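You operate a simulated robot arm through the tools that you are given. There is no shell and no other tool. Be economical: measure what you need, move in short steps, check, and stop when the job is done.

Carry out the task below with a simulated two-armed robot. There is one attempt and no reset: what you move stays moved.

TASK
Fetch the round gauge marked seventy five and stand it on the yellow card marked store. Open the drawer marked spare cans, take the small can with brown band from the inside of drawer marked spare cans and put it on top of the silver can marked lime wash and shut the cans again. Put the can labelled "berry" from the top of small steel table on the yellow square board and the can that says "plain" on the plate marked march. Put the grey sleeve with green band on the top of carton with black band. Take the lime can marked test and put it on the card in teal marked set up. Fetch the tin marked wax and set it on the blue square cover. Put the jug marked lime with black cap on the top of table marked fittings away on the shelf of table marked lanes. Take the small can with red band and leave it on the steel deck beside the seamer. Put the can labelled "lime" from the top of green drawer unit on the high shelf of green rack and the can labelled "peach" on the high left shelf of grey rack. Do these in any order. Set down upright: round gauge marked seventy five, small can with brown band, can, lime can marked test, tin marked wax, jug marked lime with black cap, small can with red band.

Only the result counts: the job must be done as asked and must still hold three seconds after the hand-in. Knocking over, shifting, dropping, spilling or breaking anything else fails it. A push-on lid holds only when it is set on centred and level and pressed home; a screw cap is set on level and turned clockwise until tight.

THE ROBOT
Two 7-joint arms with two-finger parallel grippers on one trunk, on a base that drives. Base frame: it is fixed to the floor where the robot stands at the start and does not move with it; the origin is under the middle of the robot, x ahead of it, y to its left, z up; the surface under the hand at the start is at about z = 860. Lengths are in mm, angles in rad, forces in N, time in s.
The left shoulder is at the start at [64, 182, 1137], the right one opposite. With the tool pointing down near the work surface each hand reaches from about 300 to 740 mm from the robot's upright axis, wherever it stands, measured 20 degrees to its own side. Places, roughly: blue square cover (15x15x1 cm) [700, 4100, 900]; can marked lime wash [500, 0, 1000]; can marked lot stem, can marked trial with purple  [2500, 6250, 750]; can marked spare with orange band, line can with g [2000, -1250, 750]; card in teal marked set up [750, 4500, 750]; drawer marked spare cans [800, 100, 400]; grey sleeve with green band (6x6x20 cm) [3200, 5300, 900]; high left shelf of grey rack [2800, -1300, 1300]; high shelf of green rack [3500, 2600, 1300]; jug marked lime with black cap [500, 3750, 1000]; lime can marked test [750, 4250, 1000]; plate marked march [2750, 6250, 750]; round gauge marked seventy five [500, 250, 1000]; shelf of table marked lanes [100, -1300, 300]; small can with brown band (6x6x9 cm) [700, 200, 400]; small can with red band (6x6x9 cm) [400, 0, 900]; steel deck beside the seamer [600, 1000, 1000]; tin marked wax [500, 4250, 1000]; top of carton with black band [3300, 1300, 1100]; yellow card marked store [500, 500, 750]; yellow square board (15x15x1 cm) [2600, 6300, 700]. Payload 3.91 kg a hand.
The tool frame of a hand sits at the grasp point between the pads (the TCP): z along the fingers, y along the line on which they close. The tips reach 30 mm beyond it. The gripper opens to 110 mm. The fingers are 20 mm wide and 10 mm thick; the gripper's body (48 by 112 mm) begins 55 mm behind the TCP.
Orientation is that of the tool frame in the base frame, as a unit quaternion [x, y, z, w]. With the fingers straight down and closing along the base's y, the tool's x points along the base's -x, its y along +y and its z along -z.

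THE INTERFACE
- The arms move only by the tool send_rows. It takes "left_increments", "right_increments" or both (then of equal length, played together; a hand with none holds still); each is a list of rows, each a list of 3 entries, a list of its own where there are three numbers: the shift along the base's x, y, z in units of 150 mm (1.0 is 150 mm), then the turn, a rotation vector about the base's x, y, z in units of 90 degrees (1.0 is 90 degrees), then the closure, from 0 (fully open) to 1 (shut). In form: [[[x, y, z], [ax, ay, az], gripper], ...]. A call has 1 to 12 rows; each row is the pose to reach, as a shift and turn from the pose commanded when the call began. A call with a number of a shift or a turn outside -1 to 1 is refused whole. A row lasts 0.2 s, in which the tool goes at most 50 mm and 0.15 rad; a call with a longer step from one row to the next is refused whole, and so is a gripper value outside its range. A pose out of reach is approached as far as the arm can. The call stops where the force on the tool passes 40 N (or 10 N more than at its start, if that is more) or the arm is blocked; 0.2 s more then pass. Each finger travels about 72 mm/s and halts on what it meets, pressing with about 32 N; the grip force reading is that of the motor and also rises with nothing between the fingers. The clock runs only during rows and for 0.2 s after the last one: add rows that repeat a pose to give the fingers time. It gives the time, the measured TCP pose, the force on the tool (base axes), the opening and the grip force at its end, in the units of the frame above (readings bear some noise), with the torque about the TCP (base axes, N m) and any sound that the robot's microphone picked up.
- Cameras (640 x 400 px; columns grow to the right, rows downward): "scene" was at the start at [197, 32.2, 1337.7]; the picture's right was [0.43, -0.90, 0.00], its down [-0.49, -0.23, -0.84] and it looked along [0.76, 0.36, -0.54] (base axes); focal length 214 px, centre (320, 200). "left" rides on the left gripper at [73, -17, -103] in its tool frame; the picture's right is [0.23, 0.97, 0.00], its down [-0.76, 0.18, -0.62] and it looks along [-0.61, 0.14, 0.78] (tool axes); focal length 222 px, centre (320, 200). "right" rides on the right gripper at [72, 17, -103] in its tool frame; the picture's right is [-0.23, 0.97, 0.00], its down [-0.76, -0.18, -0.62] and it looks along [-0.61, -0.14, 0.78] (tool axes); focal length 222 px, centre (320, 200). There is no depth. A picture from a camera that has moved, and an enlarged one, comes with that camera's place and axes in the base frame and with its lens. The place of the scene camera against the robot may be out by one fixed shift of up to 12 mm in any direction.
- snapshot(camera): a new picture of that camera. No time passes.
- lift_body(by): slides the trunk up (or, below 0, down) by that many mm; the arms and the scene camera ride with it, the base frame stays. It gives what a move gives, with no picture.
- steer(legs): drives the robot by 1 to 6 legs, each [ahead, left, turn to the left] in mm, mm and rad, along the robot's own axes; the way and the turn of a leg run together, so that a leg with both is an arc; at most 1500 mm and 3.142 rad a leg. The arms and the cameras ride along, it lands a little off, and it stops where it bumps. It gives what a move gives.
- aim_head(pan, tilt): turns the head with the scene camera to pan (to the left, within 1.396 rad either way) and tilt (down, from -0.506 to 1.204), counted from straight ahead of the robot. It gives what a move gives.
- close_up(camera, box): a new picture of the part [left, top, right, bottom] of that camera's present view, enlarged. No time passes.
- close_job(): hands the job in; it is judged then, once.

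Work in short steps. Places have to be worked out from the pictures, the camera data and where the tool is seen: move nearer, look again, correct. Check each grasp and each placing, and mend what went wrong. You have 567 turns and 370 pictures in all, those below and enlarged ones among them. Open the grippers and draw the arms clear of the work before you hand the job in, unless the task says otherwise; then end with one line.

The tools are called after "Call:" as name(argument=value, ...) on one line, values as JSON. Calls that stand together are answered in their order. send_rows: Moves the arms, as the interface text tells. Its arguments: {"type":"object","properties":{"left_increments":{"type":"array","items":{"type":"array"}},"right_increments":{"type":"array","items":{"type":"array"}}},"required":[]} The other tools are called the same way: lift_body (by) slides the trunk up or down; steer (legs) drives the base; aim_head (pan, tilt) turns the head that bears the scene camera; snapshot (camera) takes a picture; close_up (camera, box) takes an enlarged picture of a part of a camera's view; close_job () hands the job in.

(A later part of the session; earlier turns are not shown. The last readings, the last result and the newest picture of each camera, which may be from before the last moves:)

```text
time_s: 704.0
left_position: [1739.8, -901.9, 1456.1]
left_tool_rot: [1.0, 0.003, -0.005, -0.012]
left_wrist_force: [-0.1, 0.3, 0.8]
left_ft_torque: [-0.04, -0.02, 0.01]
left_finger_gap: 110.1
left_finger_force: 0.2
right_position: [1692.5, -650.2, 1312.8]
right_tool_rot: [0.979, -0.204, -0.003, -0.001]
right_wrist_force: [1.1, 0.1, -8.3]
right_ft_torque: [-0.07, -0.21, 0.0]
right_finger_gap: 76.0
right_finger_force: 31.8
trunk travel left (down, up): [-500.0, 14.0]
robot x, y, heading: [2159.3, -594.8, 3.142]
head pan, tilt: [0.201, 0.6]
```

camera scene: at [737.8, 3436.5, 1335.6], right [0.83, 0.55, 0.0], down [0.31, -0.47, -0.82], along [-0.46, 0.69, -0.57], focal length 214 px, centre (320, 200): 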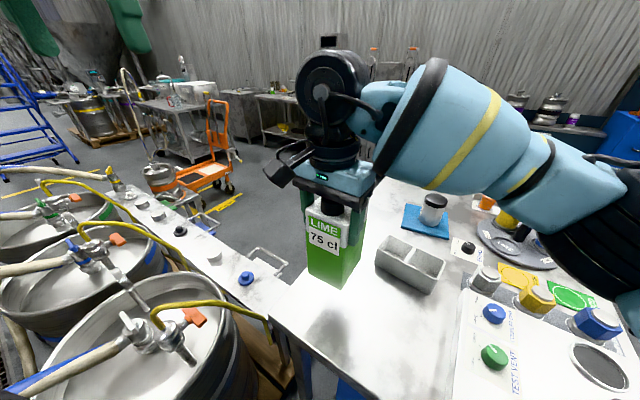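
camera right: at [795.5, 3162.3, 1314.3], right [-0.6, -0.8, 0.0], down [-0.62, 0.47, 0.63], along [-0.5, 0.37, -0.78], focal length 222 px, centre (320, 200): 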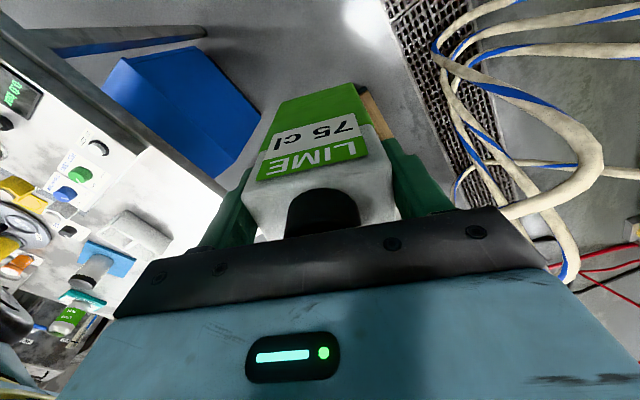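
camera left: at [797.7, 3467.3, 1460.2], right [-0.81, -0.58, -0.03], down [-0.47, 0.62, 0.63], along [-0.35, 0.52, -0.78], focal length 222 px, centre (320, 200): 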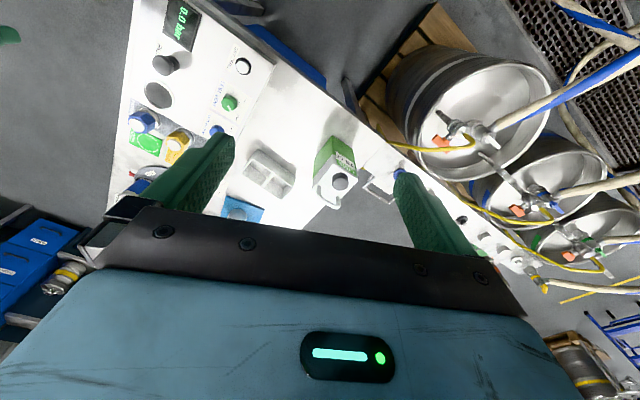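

Call:
snapshot(camera="right")

Call:
aim_head(pan=0.5, tilt=0.5)

Call:
steer(legs=[[900, 0, 0]])

Call:
snapshot(camera="scene")

```text
140 pictures are left
camera right: at [1751.9, -693.3, 1414.2], right [-0.6, -0.8, 0.0], down [-0.62, 0.47, 0.63], along [-0.5, 0.37, -0.78], focal length 222 px, centre (320, 200)
```

right: 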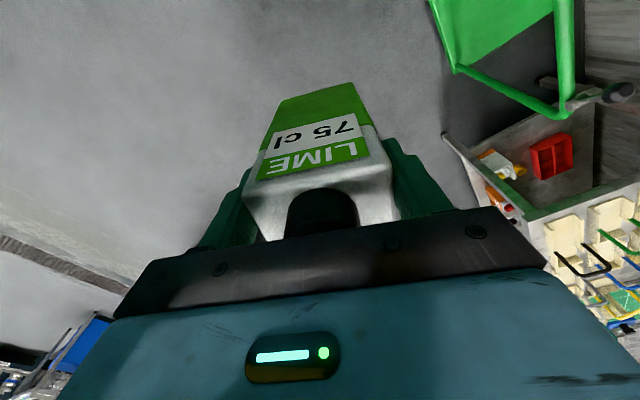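

```text
time_s: 704.8
left_position: [1739.3, -902.3, 1456.3]
left_tool_rot: [1.0, 0.003, -0.005, -0.012]
left_wrist_force: [-0.5, 0.2, 0.9]
left_ft_torque: [0.0, 0.0, 0.01]
left_finger_gap: 109.9
left_finger_force: 0.0
right_position: [1690.9, -650.1, 1311.4]
right_tool_rot: [0.979, -0.203, -0.004, 0.0]
right_wrist_force: [0.4, -0.3, -8.4]
right_ft_torque: [-0.04, -0.19, -0.01]
right_finger_gap: 76.0
right_finger_force: 31.5
trunk travel left (down, up): [-500.0, 14.0]
robot x, y, heading: [2161.4, -595.3, 3.141]
head pan, tilt: [0.499, 0.499]
```

```text
time_s: 709.5
left_position: [844.0, -904.2, 1456.8]
left_tool_rot: [1.0, 0.005, -0.006, -0.012]
left_wrist_force: [-0.1, 0.1, 0.4]
left_ft_torque: [-0.03, -0.01, -0.01]
left_finger_gap: 110.0
left_finger_force: 0.0
right_position: [795.6, -651.8, 1312.1]
right_tool_rot: [0.98, -0.201, -0.002, -0.001]
right_wrist_force: [-0.2, -0.4, -8.7]
right_ft_torque: [-0.09, -0.24, -0.02]
right_finger_gap: 76.1
right_finger_force: 32.0
trunk travel left (down, up): [-500.0, 14.0]
robot x, y, heading: [1262.0, -595.3, -3.135]
head pan, tilt: [0.499, 0.499]
```

```text
139 pictures are left
camera scene: at [1156.4, -646.2, 1464.9], right [-0.48, 0.88, 0.0], down [0.42, 0.23, -0.88], along [-0.77, -0.42, -0.48], focal length 214 px, centre (320, 200)
```

scene: 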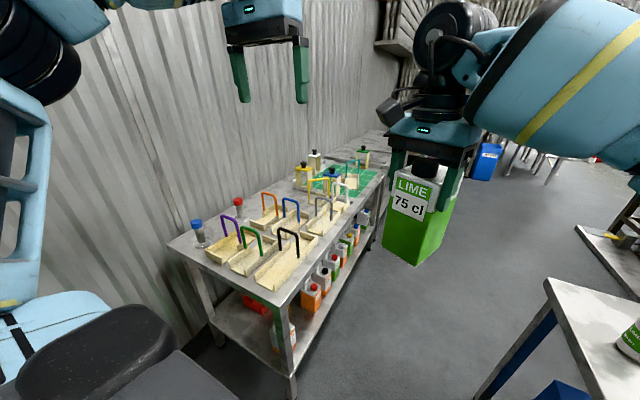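

Drive on to x≈60, then turn left to face the lanes table.

Call:
steer(legs=[[1200, 0, 0], [0, -100, 0], [0, 0, 1.565]])

Call:
aim_head(pan=0.2, tilt=0.65)

Call:
snapshot(camera="scene")

```text
time_s: 720.4
left_position: [365.2, -924.8, 1455.9]
left_tool_rot: [0.721, 0.693, -0.012, -0.006]
left_wrist_force: [-0.6, 0.1, -0.1]
left_ft_torque: [0.0, -0.02, -0.03]
left_finger_gap: 109.8
left_finger_force: 0.1
right_position: [112.5, -960.8, 1312.2]
right_tool_rot: [0.849, 0.529, -0.002, 0.002]
right_wrist_force: [1.3, -0.1, -8.4]
right_ft_torque: [0.24, -0.08, 0.0]
right_finger_gap: 75.8
right_finger_force: 32.3
trunk travel left (down, up): [-500.0, 14.0]
robot x, y, heading: [79.7, -490.8, -1.617]
head pan, tilt: [0.499, 0.499]
```

```text
time_s: 721.2
left_position: [365.6, -923.8, 1457.5]
left_tool_rot: [0.721, 0.693, -0.012, -0.004]
left_wrist_force: [-0.3, -0.7, 0.8]
left_ft_torque: [0.0, -0.03, 0.02]
left_finger_gap: 110.3
left_finger_force: 0.1
right_position: [111.3, -961.4, 1311.7]
right_tool_rot: [0.848, 0.529, -0.003, 0.0]
right_wrist_force: [-0.6, 0.6, -8.7]
right_ft_torque: [0.21, -0.14, -0.02]
right_finger_gap: 75.8
right_finger_force: 31.7
trunk travel left (down, up): [-500.0, 14.0]
robot x, y, heading: [79.3, -486.1, -1.617]
head pan, tilt: [0.201, 0.649]
```

```text
138 pictures are left
camera scene: at [93.7, -611.8, 1451.4], right [-0.99, -0.15, 0.0], down [-0.09, 0.6, -0.8], along [0.12, -0.79, -0.6], focal length 214 px, centre (320, 200)
```

scene: 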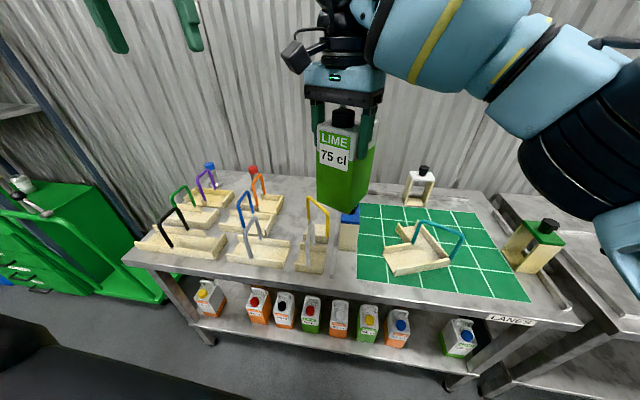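

Call:
close_up(camera="scene", box=[160, 250, 520, 400])

```text
1.78 times, centred on (340, 325) of scene
camera zoom: at [93.7, -611.8, 1451.4], right [-0.99, -0.15, 0.0], down [-0.09, 0.6, -0.8], along [0.12, -0.79, -0.6], focal length 381 px, centre (284, -22)
```

zoom: 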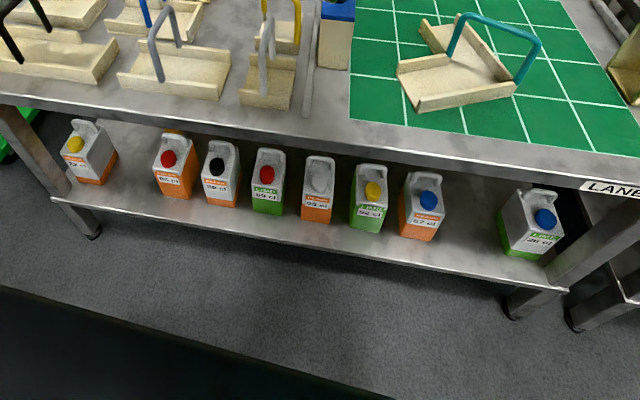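

There's a ~170 mm gap on the lanes shelf between the blue-capped orange jug and the last green jug, centred near x≈-330. Position the robot: back off, strafe right, then square the tool yaw.

Call:
steer(legs=[[-130, 0, 0.046], [0, -310, 0]])

Call:
send_rows(right_increments=[[[0, 0, 0], [0, 0, 0.08], 1], [[0, 0, 0], [0, 0, 0.16], 1], [[0, 0, 0], [0, 0, 0.24], 1], [[0, 0, 0], [0, 0, 0.29], 1]])

```text
time_s: 725.4
left_position: [79.0, -779.7, 1456.6]
left_tool_rot: [0.703, 0.711, -0.013, -0.004]
left_wrist_force: [-0.7, 0.0, 0.1]
left_ft_torque: [0.0, 0.02, 0.01]
left_finger_gap: 110.0
left_finger_force: 0.1
right_position: [-172.4, -827.9, 1312.1]
right_tool_rot: [0.834, 0.552, -0.003, 0.001]
right_wrist_force: [0.0, 0.1, -8.9]
right_ft_torque: [0.2, -0.11, -0.01]
right_finger_gap: 75.8
right_finger_force: 31.7
trunk travel left (down, up): [-500.0, 14.0]
robot x, y, heading: [-228.7, -359.4, -1.565]
head pan, tilt: [0.201, 0.649]
```

```text
time_s: 726.4
left_position: [79.4, -778.7, 1455.9]
left_tool_rot: [0.703, 0.711, -0.012, -0.004]
left_wrist_force: [-0.1, 0.2, 0.4]
left_ft_torque: [0.01, -0.01, 0.0]
left_finger_gap: 109.9
left_finger_force: 0.0
right_position: [-171.9, -829.1, 1311.8]
right_tool_rot: [0.688, 0.726, -0.002, 0.002]
right_wrist_force: [0.6, -0.3, -8.9]
right_ft_torque: [0.25, -0.03, 0.02]
right_finger_gap: 75.8
right_finger_force: 32.1
trunk travel left (down, up): [-500.0, 14.0]
robot x, y, heading: [-232.9, -358.6, -1.567]
head pan, tilt: [0.201, 0.649]
```

Move the right hand outward to x≈-322 and fine-tune yaw; then lower the trunk.

Call:
send_rows(right_increments=[[[-0.25, 0, 0], [0, 0, -0.03], 1], [[-0.5, 0, 0], [0, 0, -0.03], 1], [[-0.75, 0, 0], [0, 0, -0.03], 1], [[-1.0, 0, 0], [0, 0, -0.03], 1]])

Call:
lift_body(by=-330)

Call:
aim_head(pan=-0.2, tilt=0.6)

Call:
snapshot(camera="scene")

```text
time_s: 727.4
left_position: [76.9, -778.9, 1457.8]
left_tool_rot: [0.703, 0.712, -0.012, -0.004]
left_wrist_force: [-0.4, 1.2, -0.1]
left_ft_torque: [0.0, -0.04, 0.02]
left_finger_gap: 110.0
left_finger_force: 0.0
right_position: [-325.7, -829.8, 1311.3]
right_tool_rot: [0.706, 0.708, -0.001, 0.001]
right_wrist_force: [-0.7, 0.2, -8.8]
right_ft_torque: [0.24, -0.01, -0.01]
right_finger_gap: 75.7
right_finger_force: 31.8
trunk travel left (down, up): [-500.0, 14.0]
robot x, y, heading: [-230.1, -360.7, -1.562]
head pan, tilt: [0.201, 0.649]
```

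```text
time_s: 730.6
left_position: [78.2, -778.5, 1126.5]
left_tool_rot: [0.702, 0.712, -0.012, -0.005]
left_wrist_force: [1.1, -0.7, 0.4]
left_ft_torque: [0.02, 0.02, 0.01]
left_finger_gap: 110.0
left_finger_force: 0.1
right_position: [-321.6, -828.2, 981.4]
right_tool_rot: [0.706, 0.709, -0.002, 0.002]
right_wrist_force: [-0.5, -0.6, -7.6]
right_ft_torque: [0.25, 0.01, 0.0]
right_finger_gap: 75.8
right_finger_force: 31.8
trunk travel left (down, up): [-170.0, 344.0]
robot x, y, heading: [-227.1, -358.2, -1.573]
head pan, tilt: [0.201, 0.649]
```

```text
time_s: 731.5
left_position: [79.3, -779.9, 1125.6]
left_tool_rot: [0.702, 0.712, -0.013, -0.005]
left_wrist_force: [-0.3, -0.6, -0.1]
left_ft_torque: [0.0, -0.01, 0.03]
left_finger_gap: 110.0
left_finger_force: 0.0
right_position: [-322.8, -828.7, 982.2]
right_tool_rot: [0.705, 0.709, -0.002, 0.002]
right_wrist_force: [0.0, -0.8, -8.5]
right_ft_torque: [0.21, 0.02, -0.01]
right_finger_gap: 75.8
right_finger_force: 31.5
trunk travel left (down, up): [-170.0, 344.0]
robot x, y, heading: [-231.8, -359.9, -1.572]
head pan, tilt: [-0.201, 0.6]
```

```text
136 pictures are left
camera scene: at [-243.6, -641.1, 1091.5], right [-0.98, 0.19, 0.0], down [0.11, 0.55, -0.82], along [-0.16, -0.81, -0.57], focal length 214 px, centre (320, 200)
```

scene: 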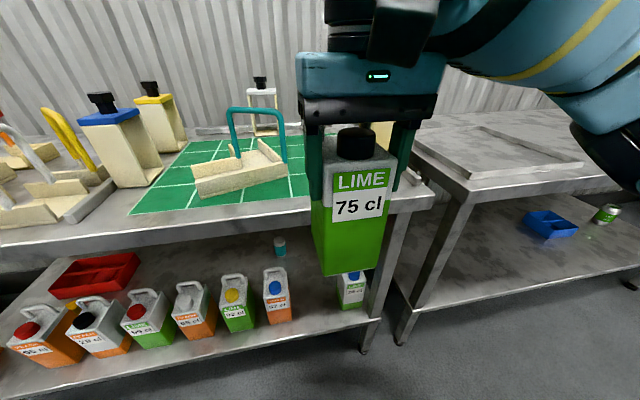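

Shelf z≈358, gap from x≈-225 to -387 (centre -306), shelf front y≈-971, tabletop underside ≈797. Lower the trunk more, retract the left hand, and lower the jug.

Call:
lift_body(by=-130)

Call:
send_rows(right_increments=[[[0, 0, -0.2], [0, 0, 0], 1], [[0, 0, -0.4], [0, 0, 0], 1], [[0.05, 0, -0.6], [0, 0, 0], 1], [[0.1, 0, -0.8], [0, 0, 0], 1], [[0.1, 0, -1.0], [0, 0, 0], 1]], left_increments=[[[0.1, 0.1, 0.1], [0, 0, 0], 0], [[0.2, 0.3, 0.2], [0, 0, 0], 0], [[0.2, 0.5, 0.3], [0, 0, 0], 0], [[0.2, 0.7, 0.4], [0, 0, 0], 0], [[0.2, 0.7, 0.5], [0, 0, 0], 0]])

Call:
send_rows(right_increments=[[[0, 0, -0.25], [0, 0, 0], 1], [[0, 0, -0.5], [0, 0, 0], 1], [[0, 0, -0.75], [0, 0, 0], 1], [[0, 0, -1.0], [0, 0, 0], 1]])

Call:
snapshot(camera="scene")

Call:
snapshot(camera="right")

```text
time_s: 733.1
left_position: [78.5, -778.7, 996.3]
left_tool_rot: [0.704, 0.71, -0.012, -0.004]
left_wrist_force: [0.6, 0.5, 1.4]
left_ft_torque: [0.0, 0.01, -0.02]
left_finger_gap: 110.1
left_finger_force: 0.1
right_position: [-322.0, -827.9, 852.1]
right_tool_rot: [0.705, 0.709, -0.002, 0.002]
right_wrist_force: [0.5, 0.2, -8.4]
right_ft_torque: [0.26, 0.0, 0.01]
right_finger_gap: 76.0
right_finger_force: 32.2
trunk travel left (down, up): [-40.0, 474.0]
robot x, y, heading: [-231.0, -363.0, -1.564]
head pan, tilt: [-0.201, 0.6]
```

```text
time_s: 734.3
left_position: [101.2, -685.4, 1018.4]
left_tool_rot: [0.703, 0.711, -0.014, -0.004]
left_wrist_force: [-0.3, 0.5, 0.2]
left_ft_torque: [0.03, 0.03, 0.02]
left_finger_gap: 110.2
left_finger_force: 0.1
left hand out of reach, approached as far as the arm can: row 3, 4, 5
right_position: [-306.9, -829.9, 699.8]
right_tool_rot: [0.706, 0.708, -0.001, 0.002]
right_wrist_force: [-0.3, -0.3, -9.1]
right_ft_torque: [0.23, 0.01, -0.01]
right_finger_gap: 76.0
right_finger_force: 32.0
trunk travel left (down, up): [-40.0, 474.0]
robot x, y, heading: [-230.0, -361.4, -1.567]
head pan, tilt: [-0.201, 0.6]
```

```text
time_s: 735.3
left_position: [103.3, -686.2, 1018.0]
left_tool_rot: [0.703, 0.711, -0.014, -0.004]
left_wrist_force: [-0.6, 0.4, 0.2]
left_ft_torque: [-0.02, -0.01, 0.0]
left_finger_gap: 110.1
left_finger_force: 0.1
right_position: [-307.5, -830.3, 550.2]
right_tool_rot: [0.705, 0.709, -0.002, 0.002]
right_wrist_force: [0.4, 0.3, -9.3]
right_ft_torque: [0.23, 0.01, 0.02]
right_finger_gap: 75.9
right_finger_force: 31.5
trunk travel left (down, up): [-40.0, 474.0]
robot x, y, heading: [-231.4, -361.1, -1.565]
head pan, tilt: [-0.201, 0.6]
```

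```text
135 pictures are left
camera scene: at [-243.5, -692.4, 943.3], right [-0.98, 0.19, 0.0], down [0.11, 0.55, -0.82], along [-0.16, -0.81, -0.57], focal length 214 px, centre (320, 200)
```

scene: 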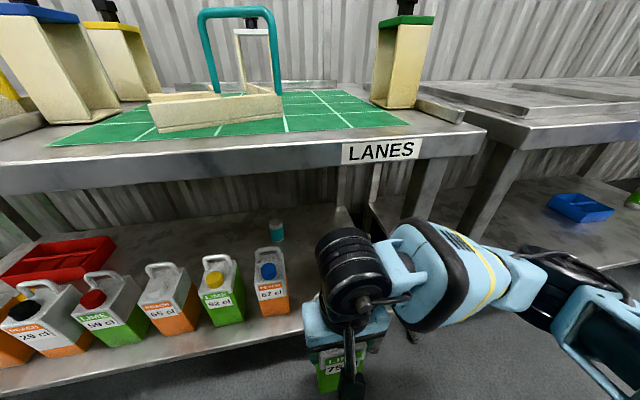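

```text
134 pictures are left
camera right: at [-291.2, -755.8, 651.8], right [0.97, -0.22, 0.0], down [-0.17, -0.76, 0.63], along [-0.14, -0.61, -0.78], focal length 222 px, centre (320, 200)
```

right: 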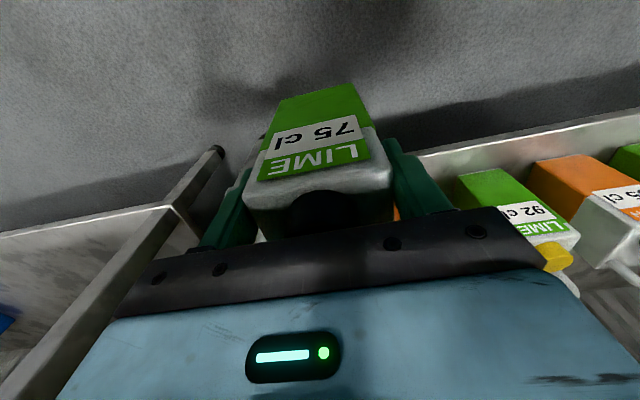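

Lower to 22 mm above the shelf, then go in: drive 100 mm and look.

Call:
send_rows(right_increments=[[[0, 0, -0.08], [0, 0, 0], 1], [[0, 0, -0.15], [0, 0, 0], 1], [[0, 0, -0.15], [0, 0, 0], 1]])

Call:
steer(legs=[[90, 0, 0]])

Call:
snapshot(camera="scene")

Call:
snapshot(camera="right")

```text
time_s: 736.1
left_position: [102.9, -685.8, 1019.1]
left_tool_rot: [0.702, 0.712, -0.013, -0.004]
left_wrist_force: [0.4, -0.3, 0.2]
left_ft_torque: [-0.02, 0.0, -0.03]
left_finger_gap: 110.0
left_finger_force: 0.1
right_position: [-307.5, -828.2, 528.3]
right_tool_rot: [0.705, 0.709, -0.002, 0.002]
right_wrist_force: [-0.3, -0.1, -8.5]
right_ft_torque: [0.23, -0.04, -0.02]
right_finger_gap: 75.8
right_finger_force: 32.1
trunk travel left (down, up): [-40.0, 474.0]
robot x, y, heading: [-227.7, -360.5, -1.565]
head pan, tilt: [-0.201, 0.6]
```

```text
time_s: 737.2
left_position: [102.9, -775.9, 1017.1]
left_tool_rot: [0.703, 0.712, -0.013, -0.004]
left_wrist_force: [-0.5, 0.0, -0.1]
left_ft_torque: [0.01, 0.02, 0.01]
left_finger_gap: 110.0
left_finger_force: 0.0
right_position: [-306.2, -917.9, 527.3]
right_tool_rot: [0.705, 0.709, -0.001, 0.001]
right_wrist_force: [0.2, -0.3, -8.5]
right_ft_torque: [0.25, 0.03, -0.01]
right_finger_gap: 75.8
right_finger_force: 31.8
trunk travel left (down, up): [-40.0, 474.0]
robot x, y, heading: [-229.7, -445.5, -1.564]
head pan, tilt: [-0.201, 0.6]
```

```text
133 pictures are left
camera scene: at [-242.3, -781.8, 943.1], right [-0.98, 0.19, 0.0], down [0.11, 0.56, -0.82], along [-0.16, -0.81, -0.57], focal length 214 px, centre (320, 200)
```

scene: 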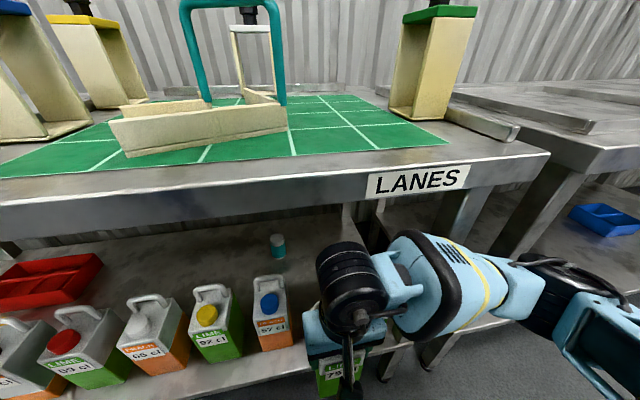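

```text
132 pictures are left
camera right: at [-289.5, -844.2, 630.2], right [0.98, -0.22, 0.0], down [-0.17, -0.76, 0.63], along [-0.14, -0.61, -0.78], focal length 222 px, centre (320, 200)
```

right: 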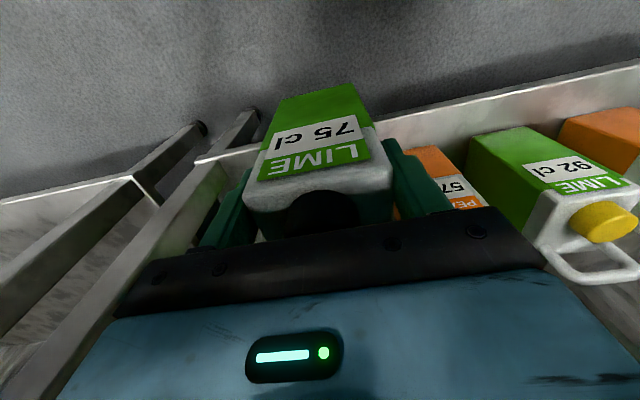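

Clear alignment. Extend the arm forward 88 mm into the gap.

Call:
send_rows(right_increments=[[[0, -0.15, 0], [0, 0, 0], 1], [[0, -0.3, 0], [0, 0, 0], 1], [[0, -0.45, 0], [0, 0, 0], 1], [[0, -0.59, 0], [0, 0, 0], 1], [[0, -0.59, 0], [0, 0, 0], 1]])

Call:
snapshot(camera="scene")

Call:
snapshot(camera="right")

```text
time_s: 738.4
left_position: [101.2, -766.6, 1019.5]
left_tool_rot: [0.703, 0.711, -0.016, -0.002]
left_wrist_force: [-0.5, 0.2, 0.5]
left_ft_torque: [0.01, -0.02, 0.02]
left_finger_gap: 109.8
left_finger_force: 0.0
right_position: [-305.8, -994.0, 525.1]
right_tool_rot: [0.703, 0.711, -0.001, -0.004]
right_wrist_force: [-0.4, -0.1, -8.5]
right_ft_torque: [0.25, -0.01, 0.01]
right_finger_gap: 75.9
right_finger_force: 31.6
trunk travel left (down, up): [-40.0, 474.0]
robot x, y, heading: [-230.5, -447.8, -1.572]
head pan, tilt: [-0.201, 0.6]
```

```text
131 pictures are left
camera scene: at [-243.4, -773.0, 945.6], right [-0.98, 0.2, 0.0], down [0.11, 0.55, -0.83], along [-0.16, -0.81, -0.56], focal length 214 px, centre (320, 200)
```

scene: 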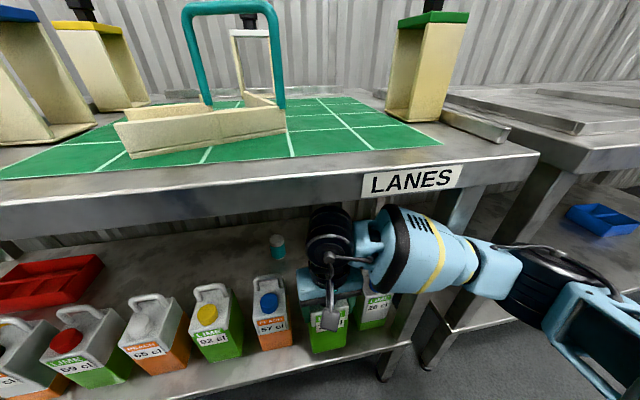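

```text
130 pictures are left
camera right: at [-289.8, -921.4, 626.5], right [0.98, -0.22, -0.01], down [-0.17, -0.77, 0.62], along [-0.14, -0.6, -0.78], focal length 222 px, centre (320, 200)
```

right: 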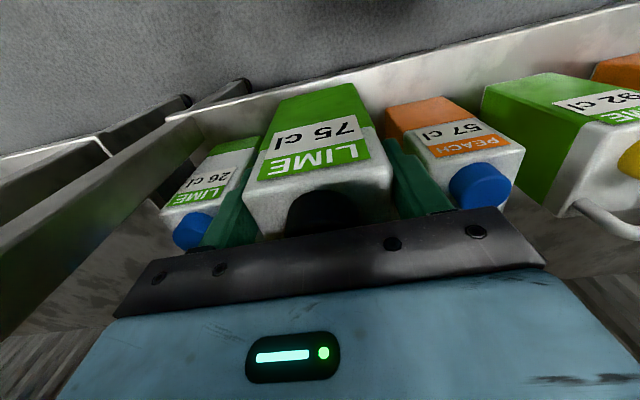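

The jug is in the gap, but the arm seems to brush the tabletop's underside. It's far enough in (base ≈22 mm inside the shelf edge), so I lower to contact here.

Call:
send_rows(right_increments=[[[0, 0, -0.03], [0, 0, 0], 1], [[0, 0, -0.06], [0, 0, 0], 1], [[0, 0, -0.09], [0, 0, 0], 1], [[0, 0, -0.11], [0, 0, 0], 1], [[0, 0, -0.13], [0, 0, 0], 1], [[0, 0, -0.15], [0, 0, 0], 1]])

Call:
snapshot(camera="right")

Call:
snapshot(camera="scene")

```text
time_s: 739.8
left_position: [105.7, -764.6, 1019.4]
left_tool_rot: [0.702, 0.712, -0.018, -0.001]
left_wrist_force: [-0.8, 0.6, -0.1]
left_ft_torque: [0.02, -0.01, 0.02]
left_finger_gap: 110.0
left_finger_force: 0.1
right_position: [-305.0, -1002.0, 517.7]
right_tool_rot: [0.705, 0.71, -0.009, 0.009]
right_wrist_force: [0.4, -0.1, -8.3]
right_ft_torque: [0.23, 0.0, -0.01]
right_finger_gap: 75.9
right_finger_force: 32.2
trunk travel left (down, up): [-40.0, 474.0]
robot x, y, heading: [-227.0, -446.1, -1.567]
head pan, tilt: [-0.201, 0.6]
```

```text
129 pictures are left
camera right: at [-288.2, -925.7, 617.9], right [0.98, -0.22, 0.01], down [-0.17, -0.75, 0.64], along [-0.14, -0.63, -0.77], focal length 222 px, centre (320, 200)
```

right: 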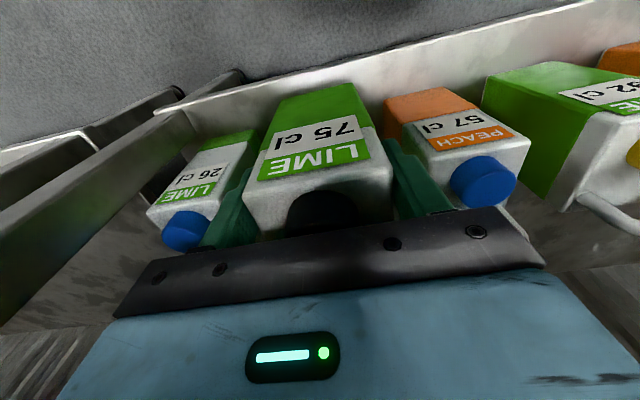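

```text
128 pictures are left
camera scene: at [-240.4, -770.9, 947.4], right [-0.98, 0.19, 0.0], down [0.11, 0.54, -0.83], along [-0.16, -0.82, -0.56], focal length 214 px, centre (320, 200)
```

scene: 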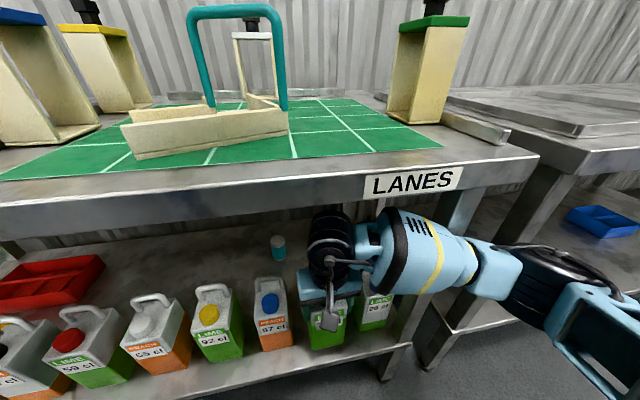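

The forearm is apparently pressing on the table's leg. Pull the hand back ~14 mm to relieve, then lower.

Call:
send_rows(right_increments=[[[0, 0.06, 0], [0, 0, 0], 1], [[0, 0.13, 0], [0, 0, 0], 1], [[0, 0.13, 0], [0, 0, 0], 1]])

```text
time_s: 740.6
left_position: [104.0, -774.0, 1018.5]
left_tool_rot: [0.702, 0.713, -0.013, -0.003]
left_wrist_force: [0.1, -1.0, -0.9]
left_ft_torque: [-0.02, 0.0, 0.02]
left_finger_gap: 109.9
left_finger_force: 0.1
right_position: [-304.8, -985.7, 505.2]
right_tool_rot: [0.704, 0.71, -0.002, -0.001]
right_wrist_force: [0.2, -0.1, -8.8]
right_ft_torque: [0.26, -0.03, -0.02]
right_finger_gap: 75.7
right_finger_force: 32.2
trunk travel left (down, up): [-40.0, 474.0]
robot x, y, heading: [-227.0, -451.0, -1.564]
head pan, tilt: [-0.201, 0.6]
```

Relieved. Continue lowering in small steps to contact.

Call:
send_rows(right_increments=[[[0, 0, -0.02], [0, 0, 0], 1], [[0, 0, -0.04], [0, 0, 0], 1], [[0, 0, -0.06], [0, 0, 0], 1], [[0, 0, -0.08], [0, 0, 0], 1], [[0, 0, -0.1], [0, 0, 0], 1], [[0, 0, -0.12], [0, 0, 0], 1], [[0, 0, -0.14], [0, 0, 0], 1]])

Call:
snapshot(camera="right")

Call:
close_up(camera="scene", box=[220, 200, 460, 400])

```text
time_s: 742.2
left_position: [104.4, -774.3, 1017.9]
left_tool_rot: [0.702, 0.712, -0.014, -0.003]
left_wrist_force: [0.1, -0.3, -0.6]
left_ft_torque: [0.03, 0.0, 0.0]
left_finger_gap: 110.0
left_finger_force: 0.1
right_position: [-306.8, -987.3, 485.6]
right_tool_rot: [0.705, 0.709, -0.001, 0.001]
right_wrist_force: [-0.2, -0.7, -8.8]
right_ft_torque: [0.23, 0.01, -0.01]
right_finger_gap: 75.8
right_finger_force: 32.4
trunk travel left (down, up): [-40.0, 474.0]
robot x, y, heading: [-233.3, -447.3, -1.567]
head pan, tilt: [-0.201, 0.6]
```

```text
127 pictures are left
camera right: at [-289.7, -913.2, 587.8], right [0.98, -0.22, 0.0], down [-0.17, -0.76, 0.63], along [-0.14, -0.61, -0.78], focal length 222 px, centre (320, 200)
```

right: 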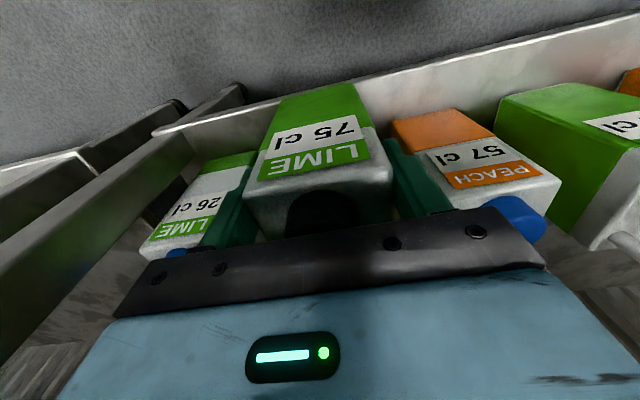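

```text
2.00 times, centred on (340, 300) of scene
camera zoom: at [-242.3, -781.4, 943.3], right [-0.98, 0.19, 0.0], down [0.11, 0.55, -0.82], along [-0.16, -0.81, -0.57], focal length 429 px, centre (280, 0)
```

zoom: 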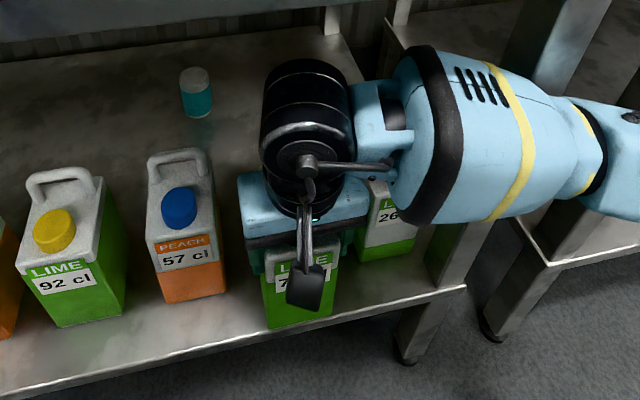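

The shelf is lower (~300) with its front at y≈-990, so the jug must go ~45 mm deeper, but the forearm meets the table leg. I'll withdraw, then re-approach with the robot turned 30° clockwise so the forearm clears the leg. First withdraw and raise the left hand.

Call:
send_rows(right_increments=[[[0, 0.2, 0.02], [0, 0, 0], 1], [[0, 0.4, 0.05], [0, 0, 0], 1], [[0, 0.6, 0.1], [0, 0, 0], 1], [[0, 0.8, 0.1], [0, 0, 0], 1], [[0, 0.9, 0.1], [0, 0, 0], 1]], left_increments=[[[0, 0, 0.25], [0, 0, 0], 0], [[0, 0, 0.5], [0, 0, 0], 0], [[0, 0, 0.75], [0, 0, 0], 0], [[0, 0, 1.0], [0, 0, 0], 0], [[0, 0, 1.0], [0, 0, 0], 0]])

```text
time_s: 743.4
left_position: [94.1, -791.2, 1025.1]
left_tool_rot: [0.702, 0.712, -0.014, -0.004]
left_wrist_force: [0.8, -0.3, -0.5]
left_ft_torque: [0.03, 0.0, 0.0]
left_finger_gap: 110.2
left_finger_force: 0.0
left hand out of reach, approached as far as the arm can: row 1, 2, 3, 4, 5
right_position: [-307.1, -851.6, 500.3]
right_tool_rot: [0.705, 0.709, -0.002, 0.002]
right_wrist_force: [-0.1, -0.5, -8.9]
right_ft_torque: [0.24, -0.01, 0.05]
right_finger_gap: 76.3
right_finger_force: 32.2
trunk travel left (down, up): [-40.0, 474.0]
robot x, y, heading: [-227.3, -450.8, -1.56]
head pan, tilt: [-0.201, 0.6]
```

Raise the trunk 100 mm (so the left hand clears the table items), turn 15° clockwise, and reposition.

Call:
lift_body(by=100)

Call:
steer(legs=[[0, 0, -0.26], [20, 113, 0]])

Call:
send_rows(right_increments=[[[0, 0, -0.2], [0, 0, 0.08], 1], [[0, 0, -0.4], [0, 0, 0.165], 1], [[0, 0, -0.6], [0, 0, 0.165], 1], [[0, 0, -0.8], [0, 0, 0.165], 1]])

Call:
snapshot(camera="scene")

Call:
snapshot(camera="right")

```text
time_s: 744.7
left_position: [90.1, -789.6, 1121.2]
left_tool_rot: [0.702, 0.712, -0.014, -0.005]
left_wrist_force: [0.2, 0.4, -0.4]
left_ft_torque: [-0.01, -0.02, -0.01]
left_finger_gap: 110.0
left_finger_force: 0.0
right_position: [-306.2, -852.1, 599.5]
right_tool_rot: [0.705, 0.709, -0.002, 0.001]
right_wrist_force: [0.5, 0.0, -8.6]
right_ft_torque: [0.25, -0.02, 0.01]
right_finger_gap: 75.7
right_finger_force: 31.6
trunk travel left (down, up): [-140.0, 374.0]
robot x, y, heading: [-229.2, -449.9, -1.569]
head pan, tilt: [-0.201, 0.6]
```

```text
time_s: 747.3
left_position: [97.4, -907.7, 1121.5]
left_tool_rot: [0.789, 0.614, -0.014, -0.006]
left_wrist_force: [-0.6, -0.4, -0.6]
left_ft_torque: [0.03, 0.05, 0.0]
left_finger_gap: 109.9
left_finger_force: 0.2
right_position: [-302.6, -864.7, 599.5]
right_tool_rot: [0.791, 0.611, -0.002, 0.001]
right_wrist_force: [-0.4, -0.3, -8.2]
right_ft_torque: [0.2, -0.03, -0.02]
right_finger_gap: 75.9
right_finger_force: 32.0
trunk travel left (down, up): [-140.0, 374.0]
robot x, y, heading: [-122.6, -497.9, -1.826]
head pan, tilt: [-0.201, 0.6]
```

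```text
time_s: 748.3
left_position: [97.6, -908.5, 1120.4]
left_tool_rot: [0.789, 0.614, -0.013, -0.006]
left_wrist_force: [0.1, -0.4, 0.4]
left_ft_torque: [0.0, 0.0, 0.0]
left_finger_gap: 110.0
left_finger_force: 0.0
right_position: [-303.1, -867.5, 478.5]
right_tool_rot: [0.705, 0.709, -0.003, 0.001]
right_wrist_force: [-0.3, -0.8, -8.5]
right_ft_torque: [0.24, 0.01, -0.01]
right_finger_gap: 75.9
right_finger_force: 31.9
trunk travel left (down, up): [-140.0, 374.0]
robot x, y, heading: [-122.2, -493.8, -1.823]
head pan, tilt: [-0.201, 0.6]
```

```text
125 pictures are left
camera scene: at [-210.3, -777.4, 1055.5], right [-0.9, 0.44, 0.0], down [0.25, 0.51, -0.82], along [-0.36, -0.74, -0.57], focal length 214 px, centre (320, 200)
```

scene: 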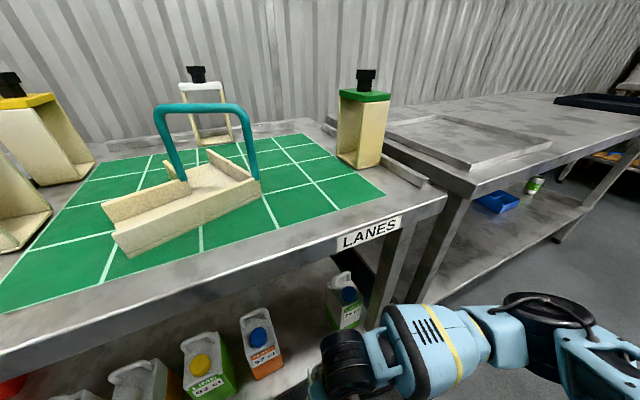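

```text
124 pictures are left
camera right: at [-285.4, -793.3, 581.3], right [0.98, -0.22, 0.0], down [-0.17, -0.76, 0.63], along [-0.14, -0.61, -0.78], focal length 222 px, centre (320, 200)
```

right: 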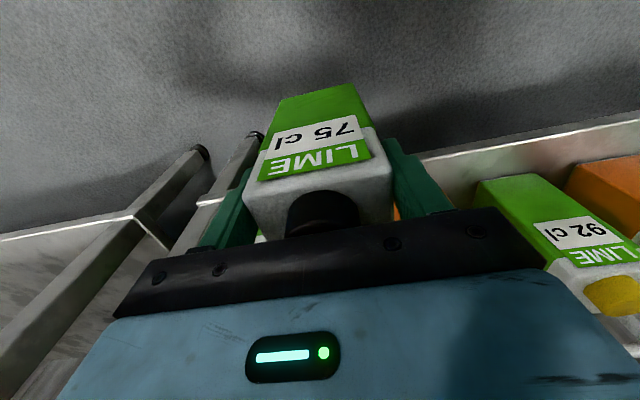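

Clear of the leg now. Drive 60 mm, then extend the arm into the gap at x≈-314.

Call:
steer(legs=[[60, 0, 0]])

Call:
send_rows(right_increments=[[[0.0, -0.15, 0], [0, 0, 0], 1], [[0.0, -0.3, 0], [0, 0, 0], 1], [[0.0, -0.45, 0], [0, 0, 0], 1], [[0.0, -0.6, 0], [0, 0, 0], 1], [[0.0, -0.6, 0], [0, 0, 0], 1]])

Call:
snapshot(camera="right")

Call:
snapshot(camera="scene")

```text
time_s: 749.3
left_position: [81.5, -966.6, 1121.3]
left_tool_rot: [0.789, 0.614, -0.013, -0.006]
left_wrist_force: [0.1, -0.4, -0.2]
left_ft_torque: [0.0, 0.0, -0.03]
left_finger_gap: 110.0
left_finger_force: 0.0
right_position: [-317.8, -926.5, 480.6]
right_tool_rot: [0.706, 0.708, -0.002, 0.001]
right_wrist_force: [0.9, 0.6, -9.3]
right_ft_torque: [0.28, 0.0, 0.02]
right_finger_gap: 75.8
right_finger_force: 31.5
trunk travel left (down, up): [-140.0, 374.0]
robot x, y, heading: [-135.2, -555.5, -1.827]
head pan, tilt: [-0.201, 0.6]
```

```text
time_s: 750.5
left_position: [83.1, -964.9, 1120.4]
left_tool_rot: [0.788, 0.615, -0.014, -0.006]
left_wrist_force: [-0.8, 0.1, -0.7]
left_ft_torque: [0.01, 0.02, 0.0]
left_finger_gap: 110.1
left_finger_force: 0.1
right_position: [-317.4, -1016.9, 479.5]
right_tool_rot: [0.706, 0.708, -0.001, 0.001]
right_wrist_force: [0.1, 0.6, -7.7]
right_ft_torque: [0.26, 0.0, 0.01]
right_finger_gap: 76.1
right_finger_force: 32.2
trunk travel left (down, up): [-140.0, 374.0]
robot x, y, heading: [-138.0, -553.2, -1.832]
head pan, tilt: [-0.201, 0.6]
```

```text
123 pictures are left
camera right: at [-300.0, -942.3, 582.2], right [0.97, -0.22, 0.0], down [-0.17, -0.76, 0.63], along [-0.14, -0.61, -0.78], focal length 222 px, centre (320, 200)
```

right: 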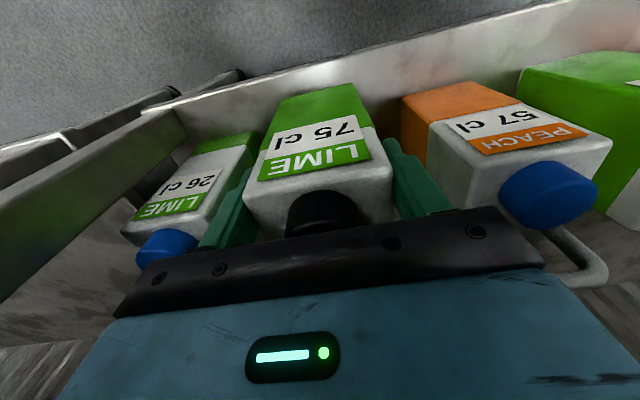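

```text
122 pictures are left
camera scene: at [-225.6, -835.5, 1055.5], right [-0.9, 0.44, 0.0], down [0.25, 0.51, -0.82], along [-0.36, -0.74, -0.57], focal length 214 px, centre (320, 200)
```

scene: 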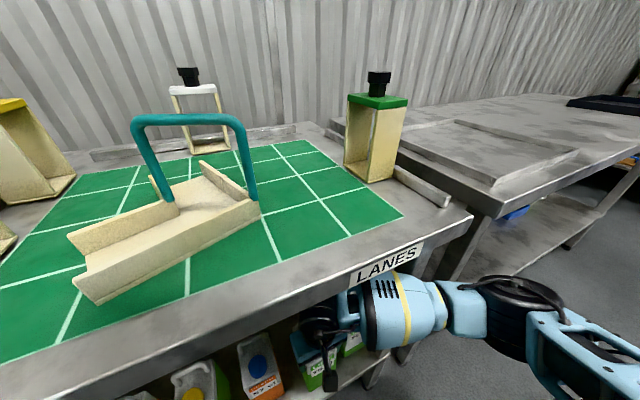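

No contact now. Move 15 mm deeper and 6 mm to +x, then lower to contact.

Call:
send_rows(right_increments=[[[0.04, -0.1, 0], [0, 0, 0], 1], [[0.04, -0.1, -0.06], [0, 0, 0], 1], [[0.04, -0.1, -0.11], [0, 0, 0], 1], [[0.04, -0.1, -0.14], [0, 0, 0], 1], [[0.04, -0.1, -0.17], [0, 0, 0], 1], [[0.04, -0.1, -0.2], [0, 0, 0], 1], [[0.04, -0.1, -0.22], [0, 0, 0], 1], [[0.04, -0.1, -0.24], [0, 0, 0], 1]])

```text
time_s: 752.3
left_position: [82.8, -963.2, 1123.6]
left_tool_rot: [0.789, 0.614, -0.014, -0.005]
left_wrist_force: [0.1, 0.4, 0.3]
left_ft_torque: [-0.02, -0.02, 0.02]
left_finger_gap: 110.0
left_finger_force: 0.1
right_position: [-310.9, -1030.7, 447.2]
right_tool_rot: [0.706, 0.709, -0.003, 0.003]
right_wrist_force: [0.5, 9.1, 25.8]
right_ft_torque: [0.15, 1.21, -0.1]
right_finger_gap: 75.1
right_finger_force: 32.0
trunk travel left (down, up): [-140.0, 374.0]
robot x, y, heading: [-140.0, -555.4, -1.828]
head pan, tilt: [-0.201, 0.6]
```

Contact at shelf z≈299. Check with pictures before releasing.

Call:
snapshot(camera="right")

Call:
close_up(camera="scene", box=[200, 280, 400, 400])

```text
121 pictures are left
camera right: at [-293.2, -955.3, 549.0], right [0.97, -0.22, 0.0], down [-0.17, -0.76, 0.63], along [-0.14, -0.61, -0.78], focal length 222 px, centre (320, 200)
```

right: 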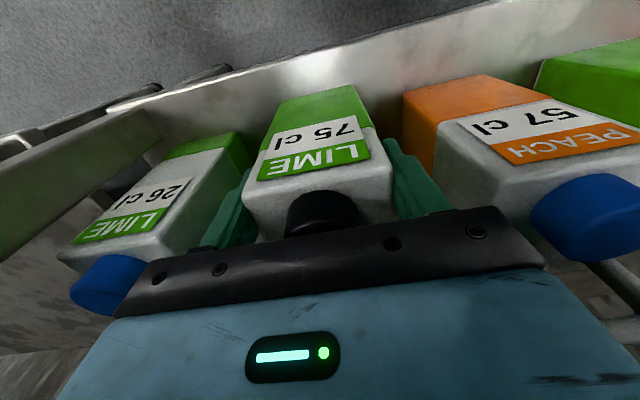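

```text
3.20 times, centred on (300, 340) of scene
camera zoom: at [-225.0, -832.9, 1056.5], right [-0.9, 0.44, 0.0], down [0.25, 0.51, -0.83], along [-0.36, -0.74, -0.56], focal length 686 px, centre (384, -248)
```

zoom: 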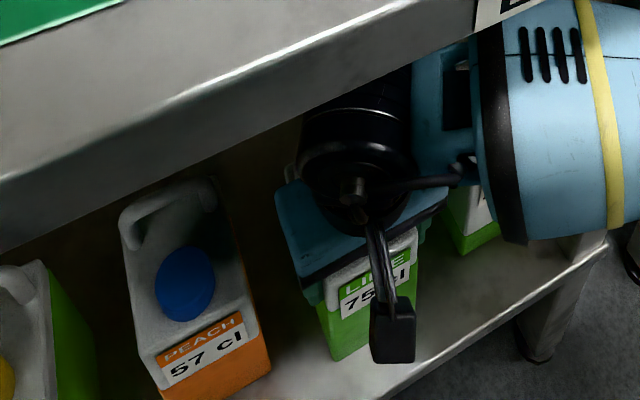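

The jug stands fully on the shelf. Relieve, open only slightly (tight neighbours), and withdraw straight back.

Call:
send_rows(right_increments=[[[0, 0, 0.02], [0, 0, 0], 1], [[0, 0, 0.02], [0, 0, 0], 0.6], [[0, 0, 0.02], [0, 0, 0], 0.24], [[0, 0, 0.02], [0, 0, 0], 0.22], [[0, 0, 0.05], [0, 0, 0], 0.22], [[0, 0.1, 0.07], [0, 0, 0], 0.22], [[0, 0.3, 0.07], [0, 0, 0], 0.22], [[0, 0.55, 0.07], [0, 0, 0], 0.22], [[0, 0.8, 0.07], [0, 0, 0], 0.22], [[0, 1.0, 0.07], [0, 0, 0], 0.22]])

Call:
snapshot(camera="right")

```text
time_s: 754.5
left_position: [82.3, -964.9, 1122.6]
left_tool_rot: [0.789, 0.615, -0.013, -0.006]
left_wrist_force: [1.0, -0.5, -0.5]
left_ft_torque: [0.0, 0.01, -0.02]
left_finger_gap: 110.1
left_finger_force: 0.0
right_position: [-309.5, -879.4, 452.1]
right_tool_rot: [0.705, 0.709, -0.002, 0.001]
right_wrist_force: [-0.4, 0.4, 0.4]
right_ft_torque: [0.02, 0.04, 0.0]
right_finger_gap: 85.9
right_finger_force: 0.1
trunk travel left (down, up): [-140.0, 374.0]
robot x, y, heading: [-142.4, -557.3, -1.828]
head pan, tilt: [-0.201, 0.6]
```

```text
119 pictures are left
camera right: at [-293.5, -805.9, 555.5], right [0.97, -0.22, 0.0], down [-0.17, -0.76, 0.63], along [-0.14, -0.61, -0.78], focal length 222 px, centre (320, 200)
```

right: 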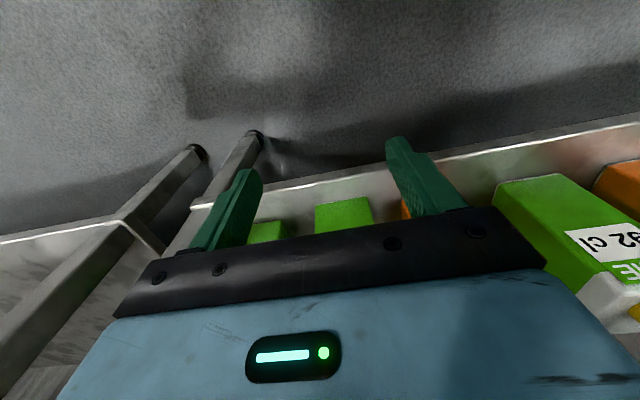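

Released. Back the robot off and check the shelf from the scene camera.

Call:
steer(legs=[[-330, 0, 0]])

Call:
aim_head(pan=0.1, tilt=0.55)

Call:
snapshot(camera="scene")

```text
time_s: 756.7
left_position: [169.7, -636.0, 1121.3]
left_tool_rot: [0.789, 0.615, -0.013, -0.006]
left_wrist_force: [0.8, -0.3, 0.4]
left_ft_torque: [0.01, -0.01, 0.02]
left_finger_gap: 110.2
left_finger_force: 0.1
right_position: [-224.9, -552.1, 453.1]
right_tool_rot: [0.705, 0.709, -0.003, 0.001]
right_wrist_force: [0.1, 0.5, 0.2]
right_ft_torque: [0.0, -0.02, 0.01]
right_finger_gap: 85.8
right_finger_force: 0.1
trunk travel left (down, up): [-140.0, 374.0]
robot x, y, heading: [-52.2, -225.4, -1.822]
head pan, tilt: [-0.201, 0.6]
```

```text
time_s: 757.5
left_position: [169.5, -636.6, 1120.9]
left_tool_rot: [0.788, 0.615, -0.012, -0.005]
left_wrist_force: [0.0, 0.1, -0.6]
left_ft_torque: [-0.04, 0.0, -0.01]
left_finger_gap: 109.8
left_finger_force: 0.0
right_position: [-224.5, -552.9, 453.6]
right_tool_rot: [0.704, 0.71, -0.002, 0.002]
right_wrist_force: [0.3, 0.1, -0.2]
right_ft_torque: [0.01, 0.01, 0.02]
right_finger_gap: 85.7
right_finger_force: 0.0
trunk travel left (down, up): [-140.0, 374.0]
robot x, y, heading: [-53.0, -227.3, -1.82]
head pan, tilt: [0.099, 0.55]
```

```text
118 pictures are left
camera scene: at [-114.6, -516.4, 1060.1], right [-0.99, 0.15, 0.0], down [0.08, 0.52, -0.85], along [-0.13, -0.84, -0.52], focal length 214 px, centre (320, 200)
```

scene: 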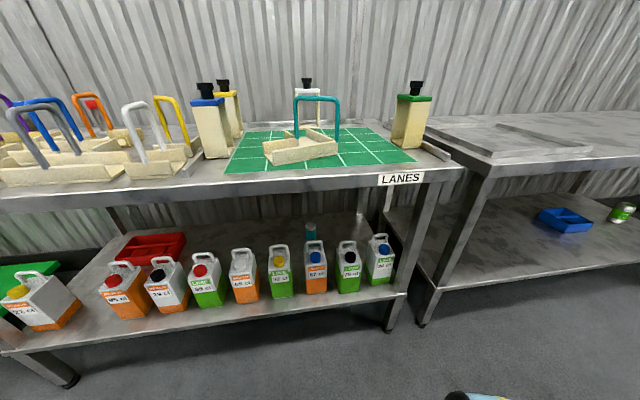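

The black-capped lime jug stands in line on the shelf. As a last check I raise the trunk and turn to view the first table.

Call:
lift_body(by=330)

Call:
steer(legs=[[0, 0, 1.75]])

Call:
aim_head(pan=0.3, tilt=0.6)

Call:
snapshot(camera="scene")

```text
time_s: 760.7
left_position: [168.7, -637.1, 1451.3]
left_tool_rot: [0.789, 0.615, -0.013, -0.007]
left_wrist_force: [0.0, -0.1, -0.1]
left_ft_torque: [-0.04, 0.03, 0.0]
left_finger_gap: 110.0
left_finger_force: 0.0
right_position: [-224.1, -552.6, 782.2]
right_tool_rot: [0.705, 0.709, -0.002, 0.002]
right_wrist_force: [0.2, 0.3, 0.2]
right_ft_torque: [0.03, -0.02, 0.01]
right_finger_gap: 85.9
right_finger_force: 0.0
trunk travel left (down, up): [-470.0, 44.0]
robot x, y, heading: [-54.0, -232.1, -1.826]
head pan, tilt: [0.099, 0.55]
```

```text
time_s: 765.4
left_position: [306.4, 68.2, 1451.4]
left_tool_rot: [0.027, 1.0, -0.013, 0.007]
left_wrist_force: [-0.2, -0.3, -0.2]
left_ft_torque: [0.01, -0.01, 0.01]
left_finger_gap: 110.0
left_finger_force: 0.1
right_position: [299.4, -334.9, 784.2]
right_tool_rot: [-0.1, 0.995, 0.0, 0.003]
right_wrist_force: [-0.1, -0.3, 0.1]
right_ft_torque: [0.02, 0.0, 0.0]
right_finger_gap: 85.7
right_finger_force: 0.0
trunk travel left (down, up): [-470.0, 44.0]
robot x, y, heading: [-51.5, -228.2, -0.063]
head pan, tilt: [0.099, 0.55]
```

```text
time_s: 766.1
left_position: [306.4, 67.8, 1451.7]
left_tool_rot: [0.028, 1.0, -0.013, 0.007]
left_wrist_force: [0.1, -0.3, -1.1]
left_ft_torque: [-0.01, -0.02, 0.02]
left_finger_gap: 110.1
left_finger_force: 0.1
right_position: [299.7, -335.2, 784.2]
right_tool_rot: [-0.098, 0.995, 0.0, 0.003]
right_wrist_force: [0.5, 0.1, 0.7]
right_ft_torque: [-0.01, -0.02, -0.02]
right_finger_gap: 85.9
right_finger_force: 0.0
trunk travel left (down, up): [-470.0, 44.0]
robot x, y, heading: [-53.4, -227.1, -0.064]
head pan, tilt: [0.3, 0.6]
```

```text
117 pictures are left
camera scene: at [101.2, -216.7, 1421.2], right [0.23, -0.97, 0.0], down [-0.55, -0.13, -0.83], along [0.8, 0.19, -0.56], focal length 214 px, centre (320, 200)
```

scene: 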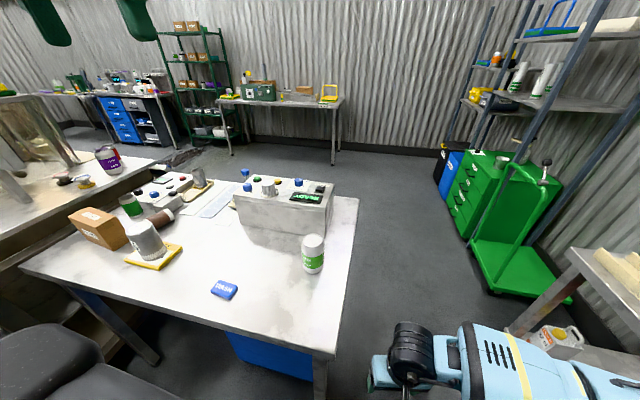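

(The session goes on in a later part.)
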